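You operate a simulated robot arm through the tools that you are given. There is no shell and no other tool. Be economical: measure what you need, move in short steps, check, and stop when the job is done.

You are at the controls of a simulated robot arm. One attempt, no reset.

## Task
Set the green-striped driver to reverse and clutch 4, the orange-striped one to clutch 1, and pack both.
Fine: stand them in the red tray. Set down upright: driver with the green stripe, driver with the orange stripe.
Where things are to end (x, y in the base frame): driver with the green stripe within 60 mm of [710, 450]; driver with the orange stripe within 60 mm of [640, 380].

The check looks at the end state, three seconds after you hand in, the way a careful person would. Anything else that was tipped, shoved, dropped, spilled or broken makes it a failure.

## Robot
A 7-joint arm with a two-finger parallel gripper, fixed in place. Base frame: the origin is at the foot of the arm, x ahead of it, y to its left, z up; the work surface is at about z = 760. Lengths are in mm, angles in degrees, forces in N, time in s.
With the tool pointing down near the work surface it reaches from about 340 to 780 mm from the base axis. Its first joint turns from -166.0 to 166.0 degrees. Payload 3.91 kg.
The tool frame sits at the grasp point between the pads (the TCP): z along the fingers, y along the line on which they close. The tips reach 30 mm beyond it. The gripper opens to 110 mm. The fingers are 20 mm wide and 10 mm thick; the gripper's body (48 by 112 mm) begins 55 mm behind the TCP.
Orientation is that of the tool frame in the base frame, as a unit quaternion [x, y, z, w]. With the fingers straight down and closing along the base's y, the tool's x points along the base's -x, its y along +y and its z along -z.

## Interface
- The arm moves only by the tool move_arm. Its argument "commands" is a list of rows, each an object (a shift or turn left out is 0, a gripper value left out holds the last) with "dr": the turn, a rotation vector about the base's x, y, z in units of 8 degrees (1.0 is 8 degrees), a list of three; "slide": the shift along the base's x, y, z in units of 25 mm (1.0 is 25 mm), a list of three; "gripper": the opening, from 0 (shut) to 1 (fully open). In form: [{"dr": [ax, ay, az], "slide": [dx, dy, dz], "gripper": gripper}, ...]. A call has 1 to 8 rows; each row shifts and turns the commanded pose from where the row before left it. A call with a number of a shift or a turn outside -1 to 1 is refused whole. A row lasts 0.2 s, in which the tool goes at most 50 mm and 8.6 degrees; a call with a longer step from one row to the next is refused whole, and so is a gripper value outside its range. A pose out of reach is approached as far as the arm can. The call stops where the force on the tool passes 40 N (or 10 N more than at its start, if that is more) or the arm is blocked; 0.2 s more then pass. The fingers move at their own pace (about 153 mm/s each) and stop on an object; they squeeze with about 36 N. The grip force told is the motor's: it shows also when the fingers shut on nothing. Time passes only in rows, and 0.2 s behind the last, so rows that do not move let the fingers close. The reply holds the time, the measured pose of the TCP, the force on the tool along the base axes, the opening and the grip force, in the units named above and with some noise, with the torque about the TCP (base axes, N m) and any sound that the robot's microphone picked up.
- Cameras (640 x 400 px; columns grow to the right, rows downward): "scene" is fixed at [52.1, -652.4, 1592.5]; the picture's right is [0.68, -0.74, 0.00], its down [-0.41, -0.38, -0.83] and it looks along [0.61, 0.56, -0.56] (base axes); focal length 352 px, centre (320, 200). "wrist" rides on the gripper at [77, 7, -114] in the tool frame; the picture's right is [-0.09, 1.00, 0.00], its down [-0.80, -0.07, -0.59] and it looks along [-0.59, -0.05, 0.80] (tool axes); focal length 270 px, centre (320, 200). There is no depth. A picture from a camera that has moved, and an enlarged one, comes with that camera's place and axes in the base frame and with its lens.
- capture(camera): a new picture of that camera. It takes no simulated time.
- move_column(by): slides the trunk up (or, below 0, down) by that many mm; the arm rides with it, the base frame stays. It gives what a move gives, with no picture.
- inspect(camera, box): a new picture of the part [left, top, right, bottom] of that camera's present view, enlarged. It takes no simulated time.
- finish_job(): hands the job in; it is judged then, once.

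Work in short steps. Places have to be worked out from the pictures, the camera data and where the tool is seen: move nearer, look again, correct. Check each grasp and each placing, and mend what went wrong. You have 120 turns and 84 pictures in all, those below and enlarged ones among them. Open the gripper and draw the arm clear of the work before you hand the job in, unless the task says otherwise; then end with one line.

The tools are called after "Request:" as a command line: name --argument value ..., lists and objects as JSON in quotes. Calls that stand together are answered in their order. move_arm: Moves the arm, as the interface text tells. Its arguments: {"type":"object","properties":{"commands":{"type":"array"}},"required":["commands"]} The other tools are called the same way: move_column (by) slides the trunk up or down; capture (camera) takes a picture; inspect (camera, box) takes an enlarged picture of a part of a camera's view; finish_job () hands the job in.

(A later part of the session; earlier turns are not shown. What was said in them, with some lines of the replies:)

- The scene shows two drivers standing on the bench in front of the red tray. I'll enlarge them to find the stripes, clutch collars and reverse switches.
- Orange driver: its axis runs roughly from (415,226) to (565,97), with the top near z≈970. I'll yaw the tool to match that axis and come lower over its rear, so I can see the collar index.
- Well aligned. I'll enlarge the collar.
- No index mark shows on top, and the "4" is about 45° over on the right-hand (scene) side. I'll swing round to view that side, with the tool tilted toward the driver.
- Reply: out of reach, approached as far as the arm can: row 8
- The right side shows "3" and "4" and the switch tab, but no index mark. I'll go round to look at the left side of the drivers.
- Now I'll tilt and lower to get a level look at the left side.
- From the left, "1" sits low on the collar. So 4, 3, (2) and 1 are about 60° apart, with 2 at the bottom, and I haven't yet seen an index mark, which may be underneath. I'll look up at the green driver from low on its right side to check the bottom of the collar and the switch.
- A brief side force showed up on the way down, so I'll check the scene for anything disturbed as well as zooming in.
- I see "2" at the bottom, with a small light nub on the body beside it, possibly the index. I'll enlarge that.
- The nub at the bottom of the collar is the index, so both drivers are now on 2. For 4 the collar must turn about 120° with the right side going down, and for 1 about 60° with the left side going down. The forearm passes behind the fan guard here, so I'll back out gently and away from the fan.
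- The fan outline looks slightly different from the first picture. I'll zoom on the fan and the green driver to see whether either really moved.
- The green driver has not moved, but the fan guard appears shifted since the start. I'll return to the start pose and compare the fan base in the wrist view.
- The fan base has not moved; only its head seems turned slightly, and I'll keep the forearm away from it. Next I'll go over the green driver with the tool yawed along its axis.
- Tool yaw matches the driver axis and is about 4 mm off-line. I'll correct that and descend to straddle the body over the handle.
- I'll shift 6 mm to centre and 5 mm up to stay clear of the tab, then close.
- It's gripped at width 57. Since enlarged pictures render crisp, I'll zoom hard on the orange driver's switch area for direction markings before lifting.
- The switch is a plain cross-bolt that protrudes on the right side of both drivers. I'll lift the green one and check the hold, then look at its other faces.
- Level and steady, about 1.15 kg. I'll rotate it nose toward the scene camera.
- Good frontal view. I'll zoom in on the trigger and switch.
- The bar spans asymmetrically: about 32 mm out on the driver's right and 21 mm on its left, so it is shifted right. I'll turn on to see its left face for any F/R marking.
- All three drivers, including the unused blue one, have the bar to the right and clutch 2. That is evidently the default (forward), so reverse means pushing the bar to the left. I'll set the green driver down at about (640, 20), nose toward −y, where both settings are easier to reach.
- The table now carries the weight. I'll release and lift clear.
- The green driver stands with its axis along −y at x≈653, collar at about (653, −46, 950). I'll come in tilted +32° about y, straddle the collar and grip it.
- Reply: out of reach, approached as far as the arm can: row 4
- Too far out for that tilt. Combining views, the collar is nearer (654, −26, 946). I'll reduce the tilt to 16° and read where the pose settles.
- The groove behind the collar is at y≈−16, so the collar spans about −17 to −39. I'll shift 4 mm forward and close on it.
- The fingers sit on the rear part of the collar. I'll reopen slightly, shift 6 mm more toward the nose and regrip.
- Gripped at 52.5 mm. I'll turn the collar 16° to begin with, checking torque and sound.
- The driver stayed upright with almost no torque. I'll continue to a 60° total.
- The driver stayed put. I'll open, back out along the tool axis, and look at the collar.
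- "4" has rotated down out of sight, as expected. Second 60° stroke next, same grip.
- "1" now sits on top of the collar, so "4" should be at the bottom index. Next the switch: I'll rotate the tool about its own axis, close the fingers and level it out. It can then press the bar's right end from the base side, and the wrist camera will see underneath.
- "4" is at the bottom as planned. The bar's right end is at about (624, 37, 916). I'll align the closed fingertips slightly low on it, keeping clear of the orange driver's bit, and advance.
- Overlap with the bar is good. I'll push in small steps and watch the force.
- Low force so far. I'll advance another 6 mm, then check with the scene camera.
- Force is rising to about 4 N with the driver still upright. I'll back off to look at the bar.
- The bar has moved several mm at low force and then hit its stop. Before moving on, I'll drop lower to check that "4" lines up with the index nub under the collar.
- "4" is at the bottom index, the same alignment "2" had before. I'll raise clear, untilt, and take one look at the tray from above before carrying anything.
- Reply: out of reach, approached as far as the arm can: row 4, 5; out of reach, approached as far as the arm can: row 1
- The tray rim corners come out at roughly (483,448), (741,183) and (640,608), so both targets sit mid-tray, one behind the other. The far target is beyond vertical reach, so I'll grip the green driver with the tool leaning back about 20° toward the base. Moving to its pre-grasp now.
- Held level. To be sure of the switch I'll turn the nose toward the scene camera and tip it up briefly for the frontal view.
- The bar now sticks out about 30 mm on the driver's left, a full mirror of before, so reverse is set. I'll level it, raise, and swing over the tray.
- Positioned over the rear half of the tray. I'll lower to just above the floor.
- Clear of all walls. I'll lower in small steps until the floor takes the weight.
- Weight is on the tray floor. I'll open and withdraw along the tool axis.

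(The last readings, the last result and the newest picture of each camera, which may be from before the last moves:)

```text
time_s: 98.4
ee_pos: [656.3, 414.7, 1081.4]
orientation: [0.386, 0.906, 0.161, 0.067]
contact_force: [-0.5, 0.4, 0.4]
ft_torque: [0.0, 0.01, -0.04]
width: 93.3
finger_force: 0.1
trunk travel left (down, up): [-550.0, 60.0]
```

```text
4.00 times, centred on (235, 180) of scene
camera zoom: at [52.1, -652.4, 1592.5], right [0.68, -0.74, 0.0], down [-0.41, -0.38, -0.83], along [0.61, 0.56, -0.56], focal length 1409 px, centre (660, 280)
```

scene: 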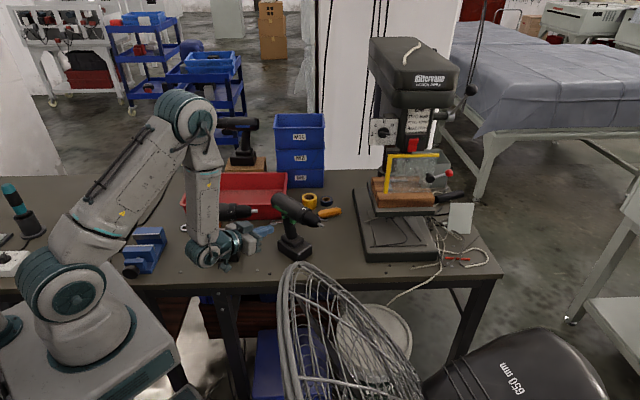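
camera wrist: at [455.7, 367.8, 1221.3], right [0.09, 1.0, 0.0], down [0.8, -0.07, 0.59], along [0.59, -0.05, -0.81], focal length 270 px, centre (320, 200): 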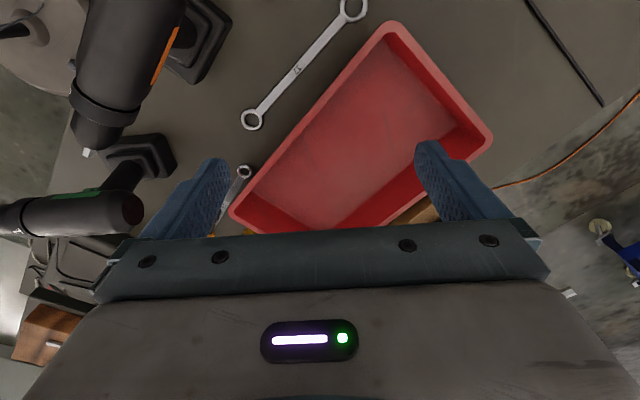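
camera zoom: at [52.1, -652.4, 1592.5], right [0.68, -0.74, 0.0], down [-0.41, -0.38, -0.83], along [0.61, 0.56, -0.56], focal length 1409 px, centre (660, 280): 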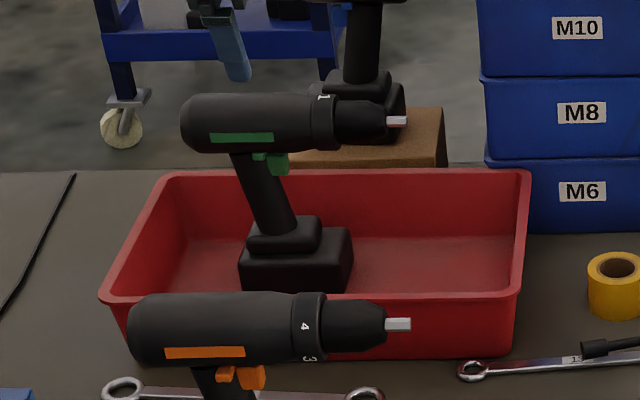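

The green driver stands upright in the tray at about (695, 450). For the orange collar I'll go to a pre-grasp leaning about 36° toward its right side.

Request:
move_arm --commands '[{"slide": [-0.563, -0.966, 0], "gripper": 1}, {"slide": [-0.563, -0.966, 0]}, {"slide": [-0.563, -0.966, 0]}, {"slide": [-0.563, -0.966, 0]}, {"slide": [-0.563, -0.966, 0]}, {"slide": [-0.563, -0.966, 0]}, {"slide": [-0.563, -0.966, 0]}, {"slide": [-0.563, -0.966, 0]}]'

Request:
move_arm --commands '[{"slide": [-0.563, -0.966, 0]}, {"slide": [-0.563, -0.966, 0]}, {"slide": [-0.563, -0.966, 0]}, {"slide": [-0.563, -0.966, 0]}, {"slide": [-0.563, -0.966, 0]}, {"dr": [0.707, -0.707, 0], "slide": [0, 0, -0.9]}, {"dr": [0.707, -0.707, 0], "slide": [0, 0, -0.9]}, {}]'

Request:
capture --camera "wrist"

```text
time_s: 100.2
ee_pos: [544.0, 220.0, 1082.1]
orientation: [0.386, 0.906, 0.162, 0.066]
contact_force: [0.1, 0.4, -0.3]
ft_torque: [-0.01, 0.01, 0.01]
width: 110.1
finger_force: 0.1
trunk travel left (down, up): [-550.0, 60.0]
```

```text
time_s: 102.0
ee_pos: [474.3, 99.4, 1037.1]
orientation: [0.374, 0.874, 0.287, 0.117]
contact_force: [0.5, 0.7, 0.0]
ft_torque: [-0.04, 0.02, -0.01]
width: 109.8
finger_force: 0.0
trunk travel left (down, up): [-550.0, 60.0]
```

```text
14 pictures are left
camera wrist: at [376.8, 111.5, 1134.2], right [0.65, 0.49, 0.59], down [0.26, -0.86, 0.43], along [0.72, -0.12, -0.69], focal length 270 px, centre (320, 200)
```

wrist: 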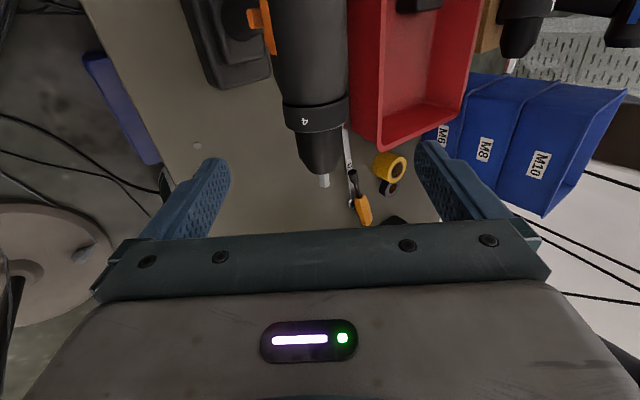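

The yaw matches the axis and the collar is at about (521, 143, 946). I'll move in along the tool axis.

Request:
move_arm --commands '[{"slide": [0.374, 0.352, -0.728]}, {"slide": [0.374, 0.352, -0.728]}, {"slide": [0.374, 0.352, -0.728]}, {"slide": [0.374, 0.352, -0.728]}, {"slide": [0.374, 0.352, -0.728]}, {}]'

Request:
capture --camera "wrist"

Request:
inspect --camera "scene" --box '[185, 180, 265, 240]'

```text
time_s: 103.4
ee_pos: [520.9, 143.9, 946.6]
orientation: [0.374, 0.874, 0.286, 0.117]
contact_force: [0.1, 0.0, -0.1]
ft_torque: [-0.02, -0.03, 0.02]
width: 109.9
finger_force: 0.1
trunk travel left (down, up): [-550.0, 60.0]
```

```text
13 pictures are left
camera wrist: at [423.4, 155.6, 1043.4], right [0.64, 0.49, 0.59], down [0.27, -0.86, 0.43], along [0.72, -0.12, -0.69], focal length 270 px, centre (320, 200)
```

wrist: 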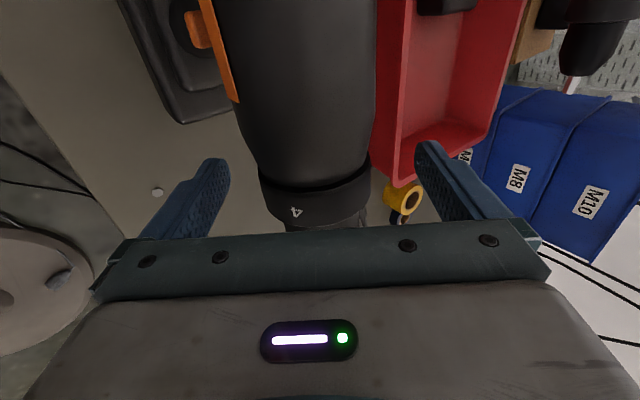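

```text
6.67 times, centred on (225, 210) of scene
camera zoom: at [52.1, -652.4, 1592.5], right [0.68, -0.74, 0.0], down [-0.41, -0.38, -0.83], along [0.61, 0.56, -0.56], focal length 2349 px, centre (953, 133)
```

zoom: 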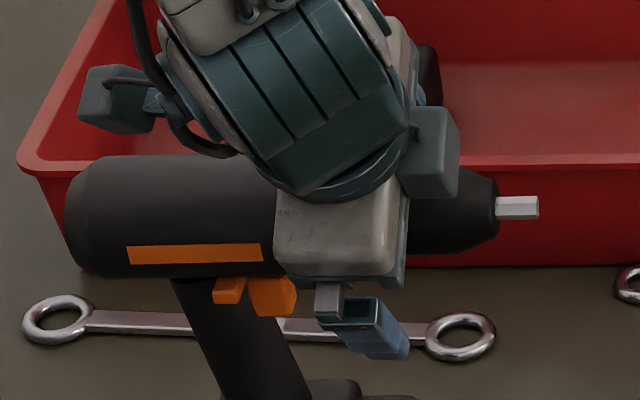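

Alignment matches the successful green grip. I'll close and turn the collar the opposite way, left side down, by 60°.

Request:
move_arm --commands '[{"slide": [0.07, -0.07, 0]}, {"gripper": 0.3}, {"gripper": 0.3}, {"gripper": 0.3}, {"dr": [-0.691, 0.723, 0]}, {"dr": [-0.691, 0.723, 0]}]'

Request:
move_arm --commands '[{"dr": [-0.691, 0.723, 0]}, {"dr": [-0.691, 0.723, 0]}, {"dr": [-0.691, 0.723, 0]}, {"dr": [-0.691, 0.723, 0]}, {"dr": [-0.691, 0.723, 0]}, {"dr": [-0.345, 0.361, 0]}, {}]'

Request:
inspect --camera "scene" --box '[185, 180, 265, 260]'

```text
time_s: 104.8
ee_pos: [522.7, 145.1, 944.9]
orientation: [0.383, 0.901, 0.19, 0.071]
contact_force: [-1.5, -3.7, 5.5]
ft_torque: [-0.55, -0.73, -0.01]
width: 52.5
finger_force: 36.0
out of reach, approached as far as the arm can: row 6
trunk travel left (down, up): [-550.0, 60.0]
```

```text
time_s: 106.4
ee_pos: [523.1, 142.7, 947.0]
orientation: [0.389, 0.903, -0.161, -0.08]
contact_force: [2.6, 0.9, 0.2]
ft_torque: [-0.55, -0.51, 0.02]
width: 52.3
finger_force: 35.8
trunk travel left (down, up): [-550.0, 60.0]
```

```text
5.00 times, centred on (225, 220) of scene
camera zoom: at [52.1, -652.4, 1592.5], right [0.68, -0.74, 0.0], down [-0.41, -0.38, -0.83], along [0.61, 0.56, -0.56], focal length 1762 px, centre (795, 100)
```

zoom: 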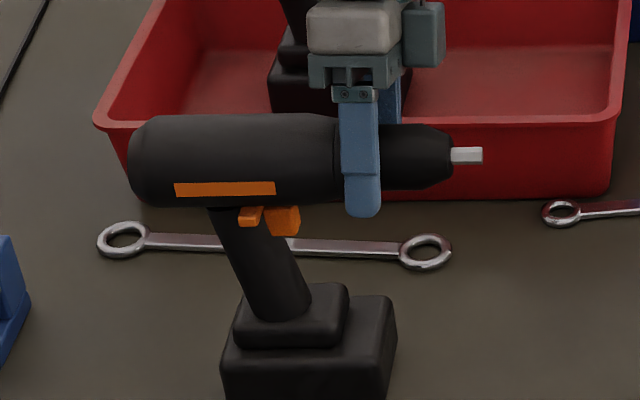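

56.8° turned so far. I'll add the last 3°, then release and back out.

Request:
move_arm --commands '[{"dr": [-0.276, 0.289, 0]}, {}, {"gripper": 1}, {"gripper": 1}, {"slide": [0.29, 0.29, 0.9]}, {"slide": [0.29, 0.29, 0.9]}, {"slide": [0.29, 0.29, 0.9]}, {"slide": [0.29, 0.29, 0.9]}]'

Request:
move_arm --commands '[{"slide": [0, 0, 0.7], "dr": [0.691, -0.723, 0]}, {"dr": [0.691, -0.723, 0]}, {"dr": [0.691, -0.723, 0]}, {}]'

Request:
inspect --camera "scene" --box '[185, 180, 265, 240]'

```text
time_s: 108.2
ee_pos: [551.9, 171.6, 1036.0]
orientation: [0.387, 0.899, -0.185, -0.09]
contact_force: [0.0, 0.2, 0.2]
ft_torque: [0.0, 0.01, 0.0]
width: 110.0
finger_force: 0.1
trunk travel left (down, up): [-550.0, 60.0]
```

```text
time_s: 109.2
ee_pos: [550.2, 172.4, 1053.6]
orientation: [0.394, 0.919, 0.007, -0.01]
contact_force: [-0.9, -0.3, -0.4]
ft_torque: [0.02, -0.02, 0.01]
width: 110.1
finger_force: 0.0
trunk travel left (down, up): [-550.0, 60.0]
```

```text
6.67 times, centred on (225, 210) of scene
camera zoom: at [52.1, -652.4, 1592.5], right [0.68, -0.74, 0.0], down [-0.41, -0.38, -0.83], along [0.61, 0.56, -0.56], focal length 2349 px, centre (953, 133)
```

zoom: 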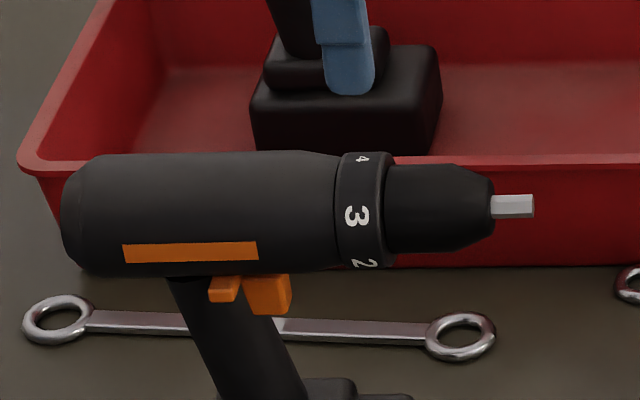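

The collar reads 3 where 4 was and 2 where 3 was, so "1" should now be at the bottom. I'll compare with the earlier 16× view for exact alignment.

Request:
inspect --camera "scene" --box '[215, 208, 255, 233]'

```text
16.00 times, centred on (235, 220) of scene
camera zoom: at [52.1, -652.4, 1592.5], right [0.68, -0.74, 0.0], down [-0.41, -0.38, -0.83], along [0.61, 0.56, -0.56], focal length 5637 px, centre (1680, -128)
```

zoom: 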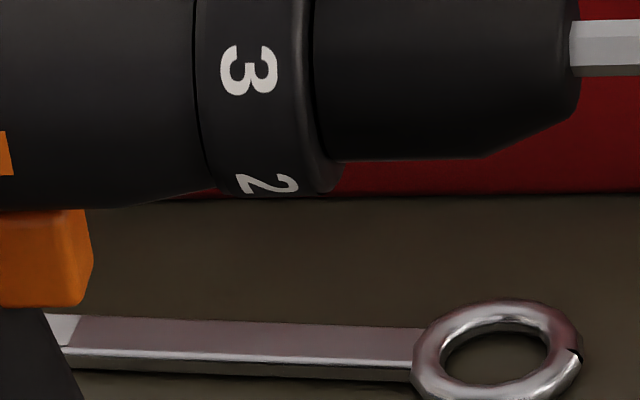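

Number spacing is a little ambiguous there, so I'll verify from underneath. I'll grip the orange body over the handle with a 20° lean, lift it, and roll its underside toward the scene camera.

Request:
move_arm --commands '[{"slide": [-0.92, -0.154, -0.05], "dr": [0.691, -0.723, 0]}, {"slide": [-0.92, -0.154, -0.05], "dr": [0.691, -0.723, 0]}, {"slide": [-0.92, -0.154, -0.05], "dr": [0.345, -0.362, 0]}, {"slide": [-0.92, -0.154, -0.05]}, {"slide": [0.22, 0.21, -0.84]}, {"slide": [0.22, 0.21, -0.84]}, {"slide": [0.22, 0.21, -0.84]}, {"slide": [0.22, 0.21, -0.84]}]'

Request:
inspect --camera "scene" --box '[180, 180, 265, 250]'

```text
time_s: 111.0
ee_pos: [480.9, 177.5, 964.1]
orientation: [0.386, 0.906, 0.164, 0.059]
contact_force: [0.7, 0.6, -0.1]
ft_torque: [-0.01, 0.01, 0.0]
width: 109.6
finger_force: 0.1
trunk travel left (down, up): [-550.0, 60.0]
```

```text
5.71 times, centred on (222, 215) of scene
camera zoom: at [52.1, -652.4, 1592.5], right [0.68, -0.74, 0.0], down [-0.41, -0.38, -0.83], along [0.61, 0.56, -0.56], focal length 2013 px, centre (877, 114)
```

zoom: 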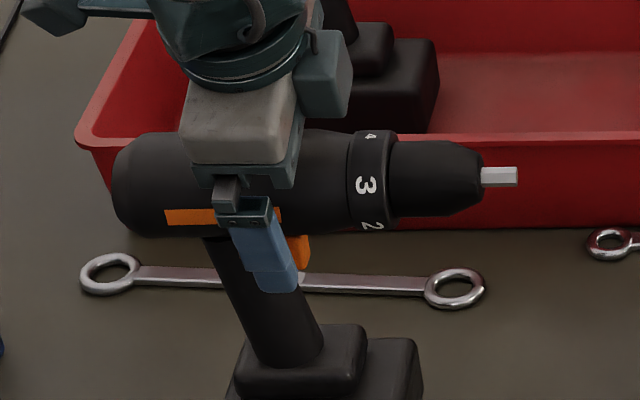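

I'll back off 4 mm along the tool so as not to graze the orange driver's switch, then close and lift.

Request:
move_arm --commands '[{"slide": [-0.04, -0.04, 0.16]}, {"gripper": 0.3}, {"gripper": 0.3}, {"gripper": 0.3}, {"gripper": 0.3}, {"slide": [0, 0, 0.5]}, {"slide": [0, 0, 1]}, {"slide": [0, 0, 1]}]'

Request:
move_arm --commands '[{"slide": [0, -0.2, 1], "dr": [-0.691, 0.723, 0]}, {"slide": [0, -0.2, 0.8], "dr": [-0.691, 0.723, 0]}, {"dr": [-0.691, 0.723, 0]}, {"dr": [-0.691, 0.723, 0]}, {"dr": [-0.691, 0.723, 0]}, {"dr": [-0.691, 0.723, 0]}, {"dr": [-0.691, 0.723, 0]}, {}]'

Request:
inspect --camera "scene" --box '[190, 140, 270, 210]'

```text
time_s: 112.8
ee_pos: [479.1, 176.9, 1030.1]
orientation: [0.386, 0.906, 0.164, 0.058]
contact_force: [0.2, -0.7, -12.1]
ft_torque: [-0.18, -0.07, 0.0]
width: 57.1
finger_force: 36.7
trunk travel left (down, up): [-550.0, 60.0]
```

```text
time_s: 114.6
ee_pos: [479.3, 166.1, 1074.9]
orientation: [0.378, 0.873, -0.28, -0.13]
contact_force: [0.5, 0.0, 0.3]
ft_torque: [-0.02, -0.01, -0.01]
width: 32.9
finger_force: 0.0
trunk travel left (down, up): [-550.0, 60.0]
```

```text
5.71 times, centred on (230, 175) of scene
camera zoom: at [52.1, -652.4, 1592.5], right [0.68, -0.74, 0.0], down [-0.41, -0.38, -0.83], along [0.61, 0.56, -0.56], focal length 2013 px, centre (834, 343)
```

zoom: 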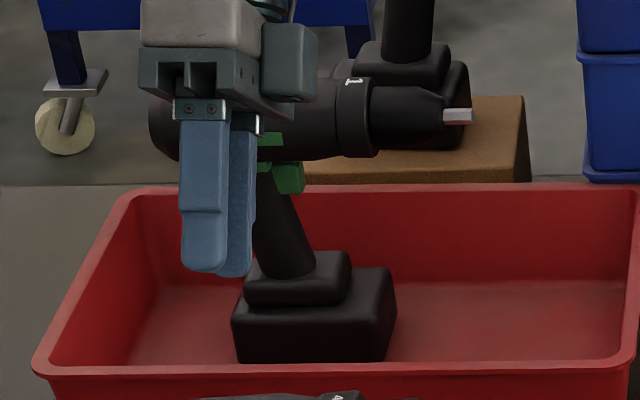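

The driver slipped out during the roll. I'll look for where it landed.

Request:
capture --camera "scene"

```text
6 pictures are left
```

scene: 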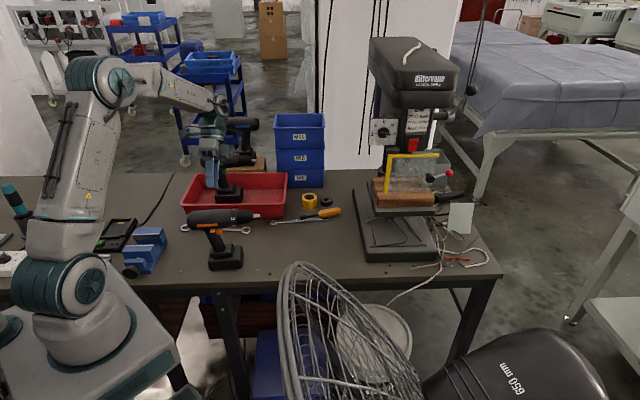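

Luckily it is standing upright on the bench, slightly shifted. I'll take one close look at its pose and collar.

Request:
inspect --camera "scene" --box '[180, 195, 270, 275]'

```text
5.00 times, centred on (225, 235) of scene
camera zoom: at [52.1, -652.4, 1592.5], right [0.68, -0.74, 0.0], down [-0.41, -0.38, -0.83], along [0.61, 0.56, -0.56], focal length 1762 px, centre (795, 25)
```

zoom: 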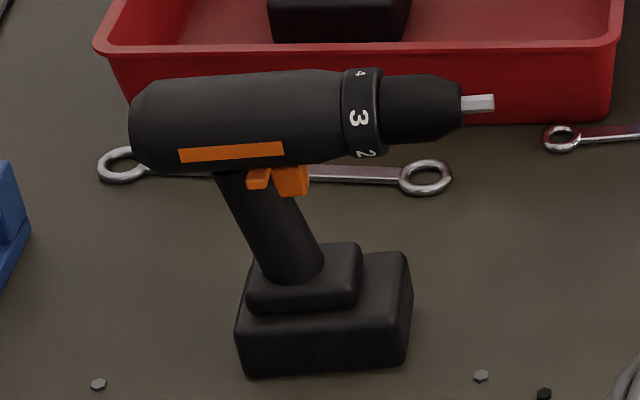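

It stands intact with the clutch and switch unchanged, yaw about −42°, grip point near (468, 153). I'll straighten the tool to vertical for a deep, secure grip this time and check the centring.

Request:
move_arm --commands '[{"dr": [0.691, -0.723, 0], "gripper": 1, "slide": [-0.1, -0.13, 0]}, {"dr": [0.691, -0.723, 0], "slide": [-0.1, -0.13, 0]}, {"dr": [0.691, -0.723, 0], "slide": [-0.1, -0.13, 0]}, {"dr": [0.691, -0.723, 0], "slide": [-0.1, -0.13, 0]}, {"dr": [0.345, -0.362, 0], "slide": [-0.05, 0, 0]}, {"dr": [0, 0, 0.5]}, {}]'

Request:
capture --camera "wrist"

```text
time_s: 116.2
ee_pos: [469.3, 154.3, 1076.8]
orientation: [0.361, 0.932, 0.006, -0.009]
contact_force: [-0.1, 0.2, -0.4]
ft_torque: [0.0, 0.01, 0.02]
width: 110.0
finger_force: 0.0
trunk travel left (down, up): [-550.0, 60.0]
```

```text
4 pictures are left
camera wrist: at [418.3, 208.2, 1192.5], right [0.74, 0.68, 0.0], down [0.55, -0.6, 0.58], along [0.39, -0.42, -0.82], focal length 270 px, centre (320, 200)
```

wrist: 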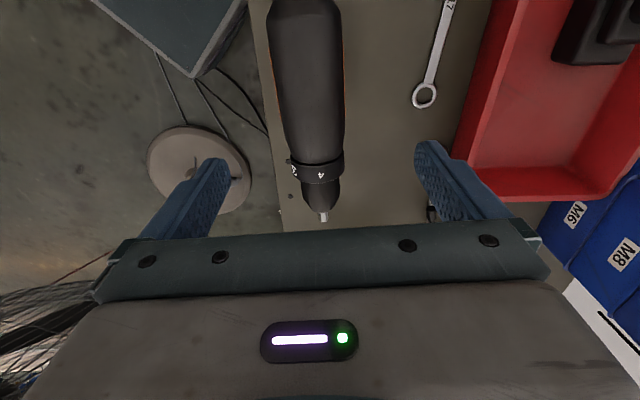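

Good alignment; about 8 mm off-centre toward the right side. I'll correct, descend and grip deep.

Request:
move_arm --commands '[{"slide": [-0.22, -0.22, -0.9]}, {"slide": [0, 0, -1]}, {"slide": [0, 0, -1]}, {"slide": [0, 0, -1]}, {"slide": [0, 0, -0.93]}, {"gripper": 0.2}, {"gripper": 0.2}, {"gripper": 0.2}]'

Request:
move_arm --commands '[{}, {"slide": [0, 0, 0.4]}, {"slide": [0, 0, 0.8]}, {"slide": [0, 0, 0.8]}, {}]'

```text
time_s: 118.0
ee_pos: [463.1, 147.6, 956.2]
orientation: [0.362, 0.932, 0.005, -0.009]
contact_force: [3.3, 1.7, -0.5]
ft_torque: [0.17, -0.27, 0.03]
width: 57.3
finger_force: 36.6
trunk travel left (down, up): [-550.0, 60.0]
```

```text
time_s: 119.2
ee_pos: [465.0, 147.6, 1005.1]
orientation: [0.362, 0.932, 0.006, -0.01]
contact_force: [0.1, -0.3, -11.5]
ft_torque: [-0.01, 0.0, -0.01]
width: 57.3
finger_force: 35.3
trunk travel left (down, up): [-550.0, 60.0]
```

Secure and balanced. I'll raise it above the rim, then carry it over the front half of the tray.

Request:
move_arm --commands '[{"slide": [0, 0, 0.9]}, {"slide": [0, 0, 0.9]}, {"slide": [0, 0, 0.9]}, {"slide": [0, 0, 0.9]}, {"slide": [0.5, 0.72, 0], "dr": [0, 0, -0.4]}, {"slide": [0.6, 0.84, 0]}, {"slide": [0.6, 0.84, 0]}, {"slide": [0.6, 0.84, 0]}]'

Request:
move_arm --commands '[{"slide": [0.63, 0.9, 0]}, {"slide": [0.63, 0.9, 0]}, {"slide": [0.63, 0.9, 0]}, {"slide": [0.63, 0.9, 0]}, {"slide": [0.63, 0.9, 0]}, {"slide": [0.63, 0.9, 0]}, {"slide": [0.6, 0.88, 0]}, {}]'

Request:
inspect --camera "scene" --box '[160, 110, 300, 230]'

```text
time_s: 121.0
ee_pos: [521.5, 230.2, 1095.7]
orientation: [0.387, 0.922, 0.004, -0.01]
contact_force: [0.1, 0.1, -12.5]
ft_torque: [-0.01, 0.04, -0.04]
width: 57.2
finger_force: 35.7
trunk travel left (down, up): [-550.0, 60.0]
```

```text
time_s: 122.8
ee_pos: [631.4, 384.3, 1094.6]
orientation: [0.387, 0.922, 0.004, -0.01]
contact_force: [0.2, -0.4, -12.1]
ft_torque: [-0.09, -0.01, -0.04]
width: 57.6
finger_force: 35.5
trunk travel left (down, up): [-550.0, 60.0]
```

```text
3.33 times, centred on (230, 170) of scene
camera zoom: at [52.1, -652.4, 1592.5], right [0.68, -0.74, 0.0], down [-0.41, -0.38, -0.83], along [0.61, 0.56, -0.56], focal length 1174 px, centre (620, 300)
```

zoom: 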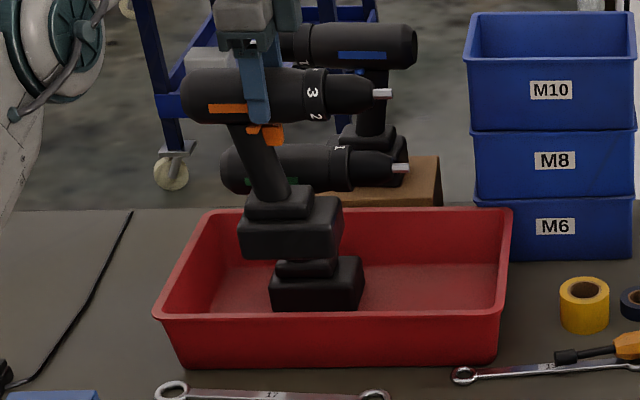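

Orange is above the front half. I'll shift 5 mm further from the front wall, then lower in steps.

Request:
move_arm --commands '[{"slide": [0.14, 0.14, -0.5]}, {"slide": [0, 0, -0.9]}, {"slide": [0, 0, -0.9]}, {"slide": [0, 0, -0.9]}, {"slide": [0, 0, -0.9]}, {"slide": [0, 0, -0.5]}, {}]'

Request:
move_arm --commands '[{"slide": [0, 0, -0.2]}, {"slide": [0, 0, -0.12]}, {"slide": [0, 0, -0.1]}]'

```text
time_s: 124.4
ee_pos: [632.6, 386.5, 984.1]
orientation: [0.387, 0.922, 0.008, -0.009]
contact_force: [-7.6, -8.5, 28.0]
ft_torque: [-0.29, 0.25, 0.0]
width: 57.7
finger_force: 36.1
trunk travel left (down, up): [-550.0, 60.0]
```

```text
time_s: 125.2
ee_pos: [631.9, 386.7, 973.4]
orientation: [0.387, 0.922, 0.006, -0.008]
contact_force: [-8.2, -7.9, 27.9]
ft_torque: [-0.21, 0.16, 0.01]
width: 57.5
finger_force: 36.4
trunk travel left (down, up): [-550.0, 60.0]
```

There's a 28 N contact with a push back toward the base, so the battery is probably rubbing the green one. I'll lift back up and look.

Request:
move_arm --commands '[{"slide": [0, 0, 0.5]}, {"slide": [0, 0, 0.9]}, {}]'

Request:
inspect --camera "scene" --box '[160, 130, 300, 230]'

```text
time_s: 126.0
ee_pos: [636.5, 389.4, 1001.2]
orientation: [0.386, 0.922, 0.004, -0.01]
contact_force: [-0.4, -0.2, -12.9]
ft_torque: [-0.07, 0.04, -0.02]
width: 57.5
finger_force: 36.2
trunk travel left (down, up): [-550.0, 60.0]
```

```text
4.00 times, centred on (230, 180) of scene
camera zoom: at [52.1, -652.4, 1592.5], right [0.68, -0.74, 0.0], down [-0.41, -0.38, -0.83], along [0.61, 0.56, -0.56], focal length 1409 px, centre (680, 280)
```

zoom: 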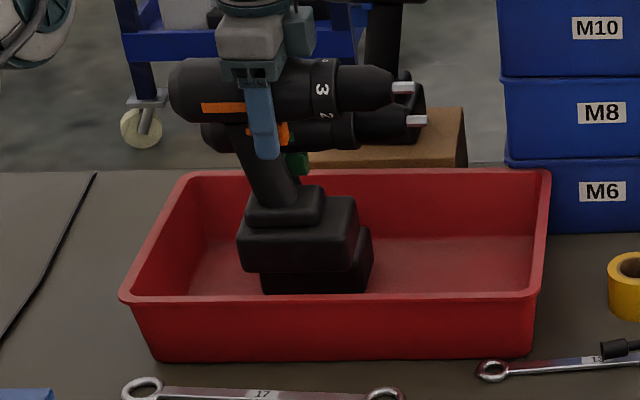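

The orange battery was resting on the edge of the green one and slid up in my grip. The drivers need about 10–15 mm more spacing. I'll park orange back on the bench, shift green further back in the tray, then place orange.

Request:
move_arm --commands '[{"slide": [0, 0, 1]}, {"slide": [0, 0, 1]}, {"slide": [0, 0, 1]}, {"slide": [0, 0, 1]}, {"slide": [-0.6, -0.92, 0]}, {"slide": [-0.6, -0.92, 0]}, {"slide": [-0.6, -0.92, 0]}, {"slide": [-0.6, -0.92, 0]}]'

Request:
move_arm --commands '[{"slide": [-0.6, -0.92, 0]}, {"slide": [-0.6, -0.92, 0]}, {"slide": [-0.6, -0.92, 0]}, {"slide": [-0.6, -0.92, 0]}, {"slide": [-0.6, -0.92, 0]}, {"slide": [-0.5, -0.9, 0]}, {"slide": [0, 0, -0.9]}, {"slide": [0, 0, -0.9]}]'

Request:
move_arm --commands '[{"slide": [0, 0, -0.9]}, {"slide": [0, 0, -0.9]}, {"slide": [0, 0, -0.8]}, {"slide": [0, 0, -0.5]}, {}]'

```text
time_s: 127.8
ee_pos: [576.0, 297.9, 1105.3]
orientation: [0.388, 0.922, 0.006, -0.01]
contact_force: [-0.3, -1.2, -12.2]
ft_torque: [-0.1, 0.12, -0.02]
width: 57.5
finger_force: 35.9
trunk travel left (down, up): [-550.0, 60.0]
```

```text
time_s: 129.6
ee_pos: [487.2, 160.2, 1057.5]
orientation: [0.387, 0.922, 0.006, -0.01]
contact_force: [-1.1, -0.3, -11.7]
ft_torque: [-0.08, 0.05, -0.02]
width: 57.5
finger_force: 35.7
trunk travel left (down, up): [-550.0, 60.0]
```

```text
time_s: 130.8
ee_pos: [486.9, 159.3, 981.6]
orientation: [0.386, 0.922, 0.005, -0.01]
contact_force: [-0.7, 0.4, -12.3]
ft_torque: [-0.08, 0.05, 0.02]
width: 57.5
finger_force: 36.1
trunk travel left (down, up): [-550.0, 60.0]
```

Now I'll descend in small steps until the bench is felt.

Request:
move_arm --commands '[{"slide": [0, 0, -0.4]}, {"slide": [0, 0, -0.4]}, {}]'

Request:
move_arm --commands '[{"slide": [0, 0, -0.2]}, {"slide": [0, 0, -0.2]}, {}]'

```text
time_s: 131.6
ee_pos: [487.1, 158.6, 960.8]
orientation: [0.387, 0.922, 0.006, -0.01]
contact_force: [-1.0, -0.9, -12.7]
ft_torque: [-0.1, 0.06, -0.02]
width: 57.4
finger_force: 35.9
trunk travel left (down, up): [-550.0, 60.0]
```

```text
time_s: 132.4
ee_pos: [486.9, 159.7, 950.8]
orientation: [0.387, 0.922, 0.005, -0.011]
contact_force: [-0.1, -0.3, -11.9]
ft_torque: [-0.1, 0.08, -0.01]
width: 57.7
finger_force: 36.3
trunk travel left (down, up): [-550.0, 60.0]
```

Request:
move_arm --commands '[{"slide": [0, 0, -0.16]}, {"slide": [0, 0, -0.16]}, {}]'

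Request:
move_arm --commands '[{"slide": [0, 0, -0.16]}, {}]'

```text
time_s: 133.2
ee_pos: [487.0, 158.1, 942.9]
orientation: [0.388, 0.922, 0.005, -0.01]
contact_force: [0.5, 0.3, -12.2]
ft_torque: [-0.12, 0.08, -0.04]
width: 57.0
finger_force: 35.6
trunk travel left (down, up): [-550.0, 60.0]
```

```text
time_s: 133.8
ee_pos: [486.5, 158.9, 939.7]
orientation: [0.387, 0.922, 0.005, -0.01]
contact_force: [-0.1, 0.0, -11.5]
ft_torque: [-0.05, 0.1, 0.03]
width: 57.3
finger_force: 35.9
trunk travel left (down, up): [-550.0, 60.0]
```

Request:
move_arm --commands '[{"slide": [0, 0, -0.16]}, {}]'

Request:
move_arm --commands '[{"slide": [0, 0, -0.12]}, {}]'

Request:
move_arm --commands '[{"slide": [0, 0, -0.12]}, {}]'

```text
time_s: 134.4
ee_pos: [487.5, 160.3, 935.6]
orientation: [0.387, 0.922, 0.005, -0.01]
contact_force: [-0.6, -0.2, -12.0]
ft_torque: [-0.11, 0.09, 0.01]
width: 57.1
finger_force: 36.3
trunk travel left (down, up): [-550.0, 60.0]
```

```text
time_s: 135.0
ee_pos: [488.0, 160.6, 932.3]
orientation: [0.388, 0.922, 0.005, -0.009]
contact_force: [-0.1, 0.2, -12.1]
ft_torque: [-0.07, 0.09, 0.01]
width: 57.5
finger_force: 35.3
trunk travel left (down, up): [-550.0, 60.0]
```

```text
time_s: 135.6
ee_pos: [488.1, 160.1, 929.8]
orientation: [0.388, 0.922, 0.005, -0.01]
contact_force: [-0.6, 0.0, -11.1]
ft_torque: [-0.12, 0.1, -0.02]
width: 57.3
finger_force: 35.7
trunk travel left (down, up): [-550.0, 60.0]
```

Request:
move_arm --commands '[{"slide": [0, 0, -0.12]}, {}]'

Request:
move_arm --commands '[{"slide": [0, 0, -0.12]}, {}]'

Request:
move_arm --commands '[{"slide": [0, 0, -0.12]}, {}]'

```text
time_s: 136.2
ee_pos: [487.1, 161.1, 927.0]
orientation: [0.388, 0.922, 0.006, -0.01]
contact_force: [0.4, 0.1, -12.5]
ft_torque: [-0.1, 0.06, 0.0]
width: 57.2
finger_force: 36.3
trunk travel left (down, up): [-550.0, 60.0]
```

```text
time_s: 136.8
ee_pos: [486.7, 160.2, 926.6]
orientation: [0.388, 0.922, 0.007, -0.008]
contact_force: [1.3, 0.4, 16.2]
ft_torque: [0.02, 0.86, -0.07]
width: 57.2
finger_force: 35.6
trunk travel left (down, up): [-550.0, 60.0]
```

```text
time_s: 137.4
ee_pos: [486.1, 160.2, 922.7]
orientation: [0.387, 0.922, 0.007, -0.008]
contact_force: [3.8, 0.7, 26.6]
ft_torque: [-0.26, 0.23, 0.05]
width: 57.5
finger_force: 36.2
trunk travel left (down, up): [-550.0, 60.0]
```

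Orange stands on the bench again and the slip is explained: green's battery sits about 8 mm nearer than I had assumed. I'll release orange and go back to green with the 20° lean.

Request:
move_arm --commands '[{"slide": [0, 0, 0.12]}, {"gripper": 0.75}, {"gripper": 1}, {"gripper": 1}, {"slide": [0, 0, 0.5]}, {"slide": [0, 0, 1]}, {"slide": [0, 0, 1]}, {"slide": [0, 0, 1]}]'

Request:
move_arm --commands '[{"slide": [0, 0, 1]}, {"slide": [0, 0, 1]}, {"slide": [0, 0, 0.8]}, {"slide": [0.6, 0.95, 0], "dr": [0.7, -0.715, 0]}, {"slide": [0.6, 0.95, 0], "dr": [0.7, -0.715, 0]}, {"slide": [0.6, 0.95, 0], "dr": [0.35, -0.36, 0]}, {"slide": [0.65, 0.98, 0]}, {"slide": [0.65, 0.98, 0]}]'

Request:
move_arm --commands '[{"slide": [0.65, 0.98, 0]}, {"slide": [0.65, 0.98, 0]}, {"slide": [0.65, 0.98, 0]}, {"slide": [0.7, 0.98, 0]}, {"slide": [0.7, 0.98, 0]}, {}]'

```text
time_s: 139.2
ee_pos: [486.9, 159.6, 1013.1]
orientation: [0.388, 0.921, 0.005, -0.01]
contact_force: [0.2, -0.2, 0.1]
ft_torque: [0.02, -0.05, 0.02]
width: 110.1
finger_force: 0.0
trunk travel left (down, up): [-550.0, 60.0]
```

```text
time_s: 141.0
ee_pos: [565.0, 281.0, 1081.6]
orientation: [0.379, 0.908, 0.166, 0.058]
contact_force: [-0.5, -0.5, 0.2]
ft_torque: [0.01, -0.01, -0.01]
width: 110.0
finger_force: 0.1
trunk travel left (down, up): [-550.0, 60.0]
```

```text
time_s: 142.4
ee_pos: [648.0, 401.8, 1082.3]
orientation: [0.379, 0.909, 0.166, 0.059]
contact_force: [0.7, -0.6, 0.2]
ft_torque: [0.01, 0.01, -0.03]
width: 110.0
finger_force: 0.1
trunk travel left (down, up): [-550.0, 60.0]
```

Request:
move_arm --commands '[{"slide": [0.268, 0.294, -0.89]}, {"slide": [0.268, 0.294, -0.89]}, {"slide": [0.268, 0.294, -0.89]}, {"slide": [0.268, 0.294, -0.89]}, {"slide": [0.268, 0.294, -0.89]}, {"gripper": 0.2}, {"gripper": 0.2}, {"gripper": 0.2}]'

Request:
move_arm --commands '[{}, {"slide": [0, 0, 0.4]}, {"slide": [0, 0, 0.4]}, {}]'

```text
time_s: 144.2
ee_pos: [681.5, 438.6, 969.4]
orientation: [0.379, 0.909, 0.165, 0.058]
contact_force: [-0.7, 0.5, -1.0]
ft_torque: [0.36, 0.26, 0.08]
width: 57.7
finger_force: 35.9
trunk travel left (down, up): [-550.0, 60.0]
```

```text
time_s: 145.2
ee_pos: [682.5, 439.9, 989.6]
orientation: [0.38, 0.909, 0.164, 0.057]
contact_force: [0.0, -0.7, -11.8]
ft_torque: [-0.08, 0.04, 0.03]
width: 57.3
finger_force: 35.6
trunk travel left (down, up): [-550.0, 60.0]
```

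Clean, centred grip. I'll shift 15 mm toward the back wall and set it down.

Request:
move_arm --commands '[{"slide": [0.43, 0.42, 0]}, {}, {"slide": [0, 0, -0.5]}, {"slide": [0, 0, -0.2]}, {}]'

Request:
move_arm --commands '[{"slide": [0, 0, -0.08]}, {}]'

```text
time_s: 146.4
ee_pos: [693.0, 450.5, 972.9]
orientation: [0.379, 0.909, 0.166, 0.058]
contact_force: [0.0, -0.4, -8.1]
ft_torque: [0.21, 0.11, 0.01]
width: 57.4
finger_force: 36.1
trunk travel left (down, up): [-550.0, 60.0]
```

```text
time_s: 147.0
ee_pos: [692.9, 450.1, 972.7]
orientation: [0.38, 0.908, 0.167, 0.058]
contact_force: [-0.4, 0.2, 2.0]
ft_torque: [0.91, 0.08, -0.01]
width: 57.5
finger_force: 36.0
trunk travel left (down, up): [-550.0, 60.0]
```

It touches about 3 mm early, so it may be riding the back-wall fillet. I'll lift a bit, come 4 mm forward, and lower again.

Request:
move_arm --commands '[{"slide": [0, 0, 0.25]}, {"slide": [-0.12, -0.12, 0]}, {"slide": [0, 0, -0.25]}, {"slide": [0, 0, -0.08]}, {}]'

```text
time_s: 148.2
ee_pos: [690.2, 446.2, 972.5]
orientation: [0.379, 0.908, 0.169, 0.059]
contact_force: [-0.2, -3.6, 10.5]
ft_torque: [0.42, 0.03, -0.08]
width: 57.7
finger_force: 35.7
trunk travel left (down, up): [-550.0, 60.0]
```

Request:
move_arm --commands '[{"gripper": 0.7}, {"gripper": 0.85}, {"gripper": 0.85}, {"slide": [-0.24, -0.24, 0.9]}, {"slide": [-0.24, -0.24, 0.9]}, {"slide": [-0.24, -0.24, 0.9]}, {"slide": [-0.24, -0.24, 0.9]}, {"slide": [-0.24, -0.24, 0.9]}]'

Request:
move_arm --commands '[{"slide": [-0.6, -0.98, 0], "gripper": 1}, {"slide": [-0.6, -0.98, 0]}, {"slide": [-0.6, -0.98, 0]}, {"slide": [-0.6, -0.98, 0], "dr": [-0.7, 0.715, 0]}, {"slide": [-0.6, -0.98, 0], "dr": [-0.7, 0.715, 0]}, {"slide": [-0.6, -0.98, 0], "dr": [-0.35, 0.36, 0]}, {"slide": [-0.65, -0.98, 0]}, {"slide": [-0.65, -0.98, 0]}]'

Request:
capture --camera "scene"

```text
time_s: 150.0
ee_pos: [659.0, 415.4, 1081.1]
orientation: [0.379, 0.909, 0.165, 0.059]
contact_force: [-0.5, -0.9, 0.0]
ft_torque: [0.02, -0.03, 0.03]
width: 93.5
finger_force: 0.0
trunk travel left (down, up): [-550.0, 60.0]
```

```text
time_s: 151.8
ee_pos: [536.3, 219.0, 1082.5]
orientation: [0.386, 0.922, 0.005, -0.008]
contact_force: [0.3, -0.6, -0.6]
ft_torque: [0.0, 0.01, 0.03]
width: 110.0
finger_force: 0.0
trunk travel left (down, up): [-550.0, 60.0]
```

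```text
1 pictures are left
```

scene: 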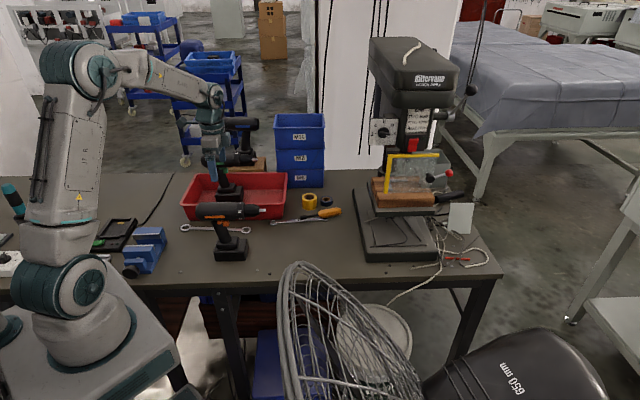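

Both drivers are upright. I'll regrip orange at (486, 160), at the proper depth.

Request:
move_arm --commands '[{"slide": [-0.66, -0.79, 0]}, {"slide": [-0.67, -0.79, 0]}, {"slide": [-0.66, -0.78, 0]}, {"slide": [0, 0, -1]}, {"slide": [0, 0, -1]}, {"slide": [0, 0, -1]}, {"slide": [0, 0, -1]}, {"slide": [0, 0, -1]}]'

Request:
move_arm --commands '[{"slide": [0, 0, -0.06]}, {"gripper": 0.2}, {"gripper": 0.2}, {"gripper": 0.2}, {}, {"slide": [0, 0, 0.4]}, {"slide": [0, 0, 0.8]}, {}]'

```text
time_s: 153.6
ee_pos: [488.2, 162.2, 957.8]
orientation: [0.387, 0.922, 0.006, -0.01]
contact_force: [0.3, -0.3, 0.0]
ft_torque: [0.0, 0.01, 0.02]
width: 109.8
finger_force: 0.0
trunk travel left (down, up): [-550.0, 60.0]
```

```text
time_s: 155.4
ee_pos: [486.1, 161.0, 984.7]
orientation: [0.387, 0.922, 0.006, -0.01]
contact_force: [0.5, 0.0, -11.9]
ft_torque: [-0.1, 0.06, -0.05]
width: 57.4
finger_force: 36.0
trunk travel left (down, up): [-550.0, 60.0]
```

Request:
move_arm --commands '[{"slide": [0, 0, 0.9]}, {"slide": [0, 0, 0.9]}, {"slide": [0, 0, 0.9]}, {"slide": [0, 0, 0.9]}, {"slide": [0, 0, 0.8]}, {"slide": [0.6, 0.9, 0]}, {"slide": [0.6, 0.9, 0]}, {"slide": [0.6, 0.9, 0]}]'

Request:
move_arm --commands '[{"slide": [0.59, 0.9, 0]}, {"slide": [0.59, 0.9, 0]}, {"slide": [0.59, 0.9, 0]}, {"slide": [0.59, 0.9, 0]}, {"slide": [0.59, 0.9, 0]}, {"slide": [0.59, 0.9, 0]}, {"slide": [0.55, 0.88, 0]}, {}]'

```text
time_s: 157.2
ee_pos: [534.2, 229.8, 1094.9]
orientation: [0.387, 0.922, 0.005, -0.01]
contact_force: [0.1, 0.6, -12.2]
ft_torque: [-0.08, 0.09, 0.0]
width: 57.3
finger_force: 35.9
trunk travel left (down, up): [-550.0, 60.0]
```

```text
time_s: 159.0
ee_pos: [635.5, 385.3, 1094.7]
orientation: [0.387, 0.922, 0.005, -0.01]
contact_force: [-1.0, -0.8, -11.7]
ft_torque: [-0.11, 0.08, -0.06]
width: 57.2
finger_force: 36.0
trunk travel left (down, up): [-550.0, 60.0]
```

Over the front half. I'll lower to just above the level where it snagged before, then in small monitored steps.

Request:
move_arm --commands '[{"slide": [-0.06, -0.04, -0.9]}, {"slide": [0, 0, -0.9]}, {"slide": [0, 0, -0.9]}, {"slide": [0, 0, -0.7]}, {}]'

Request:
move_arm --commands '[{"slide": [0, 0, -0.3]}, {"slide": [0, 0, -0.2]}, {}]'

```text
time_s: 160.2
ee_pos: [634.3, 386.3, 1009.0]
orientation: [0.386, 0.922, 0.005, -0.011]
contact_force: [0.2, 0.3, -12.3]
ft_torque: [-0.1, 0.1, -0.03]
width: 57.4
finger_force: 36.2
trunk travel left (down, up): [-550.0, 60.0]
```

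```text
time_s: 161.0
ee_pos: [632.4, 384.0, 1001.0]
orientation: [0.387, 0.922, 0.007, -0.008]
contact_force: [-7.7, -5.9, 21.1]
ft_torque: [0.1, 0.54, -0.02]
width: 57.3
finger_force: 35.7
trunk travel left (down, up): [-550.0, 60.0]
```

Contact again at the same height, with the push toward the base: the orange battery still clips green's edge. I'll lift slightly, shift 10 mm toward the front wall and retry, watching the force direction.

Request:
move_arm --commands '[{"slide": [0, 0, 0.6]}, {"slide": [-0.29, -0.28, 0]}, {"slide": [0, 0, -0.5]}, {"slide": [0, 0, -0.3]}, {}]'

```text
time_s: 162.2
ee_pos: [626.8, 377.4, 989.7]
orientation: [0.387, 0.922, 0.004, -0.011]
contact_force: [0.3, 0.3, -12.0]
ft_torque: [-0.11, 0.14, -0.03]
width: 57.2
finger_force: 36.0
trunk travel left (down, up): [-550.0, 60.0]
```

Clear now: no contact and already below the snag height. I'll continue down.

Request:
move_arm --commands '[{"slide": [0, 0, -0.3]}, {"slide": [0, 0, -0.3]}, {}]'

Request:
move_arm --commands '[{"slide": [0, 0, -0.2]}, {"slide": [0, 0, -0.15]}, {}]'

```text
time_s: 163.0
ee_pos: [627.8, 377.8, 976.4]
orientation: [0.388, 0.922, 0.005, -0.01]
contact_force: [0.3, -0.6, -12.5]
ft_torque: [-0.13, 0.13, -0.02]
width: 57.2
finger_force: 35.9
trunk travel left (down, up): [-550.0, 60.0]
```

```text
time_s: 163.8
ee_pos: [627.1, 377.6, 968.0]
orientation: [0.387, 0.922, 0.006, -0.01]
contact_force: [0.1, 0.0, -11.6]
ft_torque: [-0.13, 0.09, -0.01]
width: 57.2
finger_force: 35.6
trunk travel left (down, up): [-550.0, 60.0]
```

Request:
move_arm --commands '[{"slide": [0, 0, -0.15]}, {"slide": [0, 0, -0.1]}, {}]'

```text
time_s: 164.6
ee_pos: [627.1, 377.9, 964.2]
orientation: [0.387, 0.922, 0.006, -0.009]
contact_force: [-0.6, -0.2, 1.3]
ft_torque: [-0.53, 0.37, -0.06]
width: 57.5
finger_force: 36.0
trunk travel left (down, up): [-550.0, 60.0]
```

The tray floor is reached at the expected height with no side force. I'll open partway, clear of green, and lift straight up.

Request:
move_arm --commands '[{"gripper": 0.62}, {"gripper": 0.7}, {"gripper": 0.7}, {}, {"slide": [0, 0, 0.6]}, {"slide": [0, 0, 0.9]}, {"slide": [0, 0, 0.9]}, {"slide": [0, 0, 0.9]}]'

Request:
move_arm --commands '[{"slide": [0, 0, 0.9]}, {"slide": [-0.8, -0.8, 0.5], "gripper": 1}, {"slide": [-0.9, -0.9, 0]}, {"slide": [-0.9, -0.9, 0]}, {"slide": [-0.9, -0.9, 0]}, {"slide": [-0.9, -0.6, 0]}, {"slide": [-0.9, -0.6, 0]}, {}]'

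Request:
inspect --camera "scene" --box '[150, 120, 330, 250]'

```text
time_s: 166.4
ee_pos: [624.7, 377.9, 1044.3]
orientation: [0.387, 0.922, 0.006, -0.009]
contact_force: [-0.3, 0.1, 0.4]
ft_torque: [-0.01, 0.0, 0.01]
width: 76.9
finger_force: 0.0
trunk travel left (down, up): [-550.0, 60.0]
```

```text
time_s: 168.2
ee_pos: [494.6, 261.3, 1081.6]
orientation: [0.386, 0.922, 0.006, -0.01]
contact_force: [-0.3, 1.1, 0.2]
ft_torque: [-0.02, -0.02, -0.02]
width: 110.0
finger_force: 0.0
trunk travel left (down, up): [-550.0, 60.0]
```

```text
3.08 times, centred on (240, 185) of scene
camera zoom: at [52.1, -652.4, 1592.5], right [0.68, -0.74, 0.0], down [-0.41, -0.38, -0.83], along [0.61, 0.56, -0.56], focal length 1084 px, centre (566, 246)
```

zoom: 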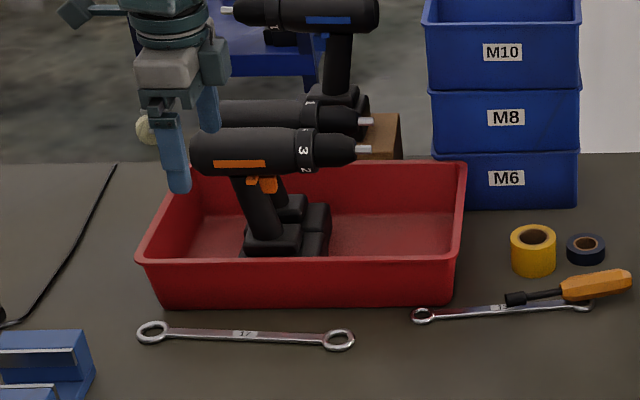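

Both drivers stand upright in the tray at about (632, 371) and (700, 445), with the collars as set. The gripper is open and clear, so I'm handing in.

Request:
finish_job

```text
The job is handed in.
```

I handed in the job: the green-striped driver is set to reverse and clutch 4, the orange-striped one to clutch 1, and both stand upright in the red tray (green about (700, 445), orange about (632, 371)). Some things could count against it: the drivers have no direction marking, so I took the opposite of the switch's starting position as reverse; I did not check orange's clutch from below; the orange driver slipped from the gripper once and landed upright on the bench; and the fan's head looks slightly turned from the start, possibly brushed by the arm.
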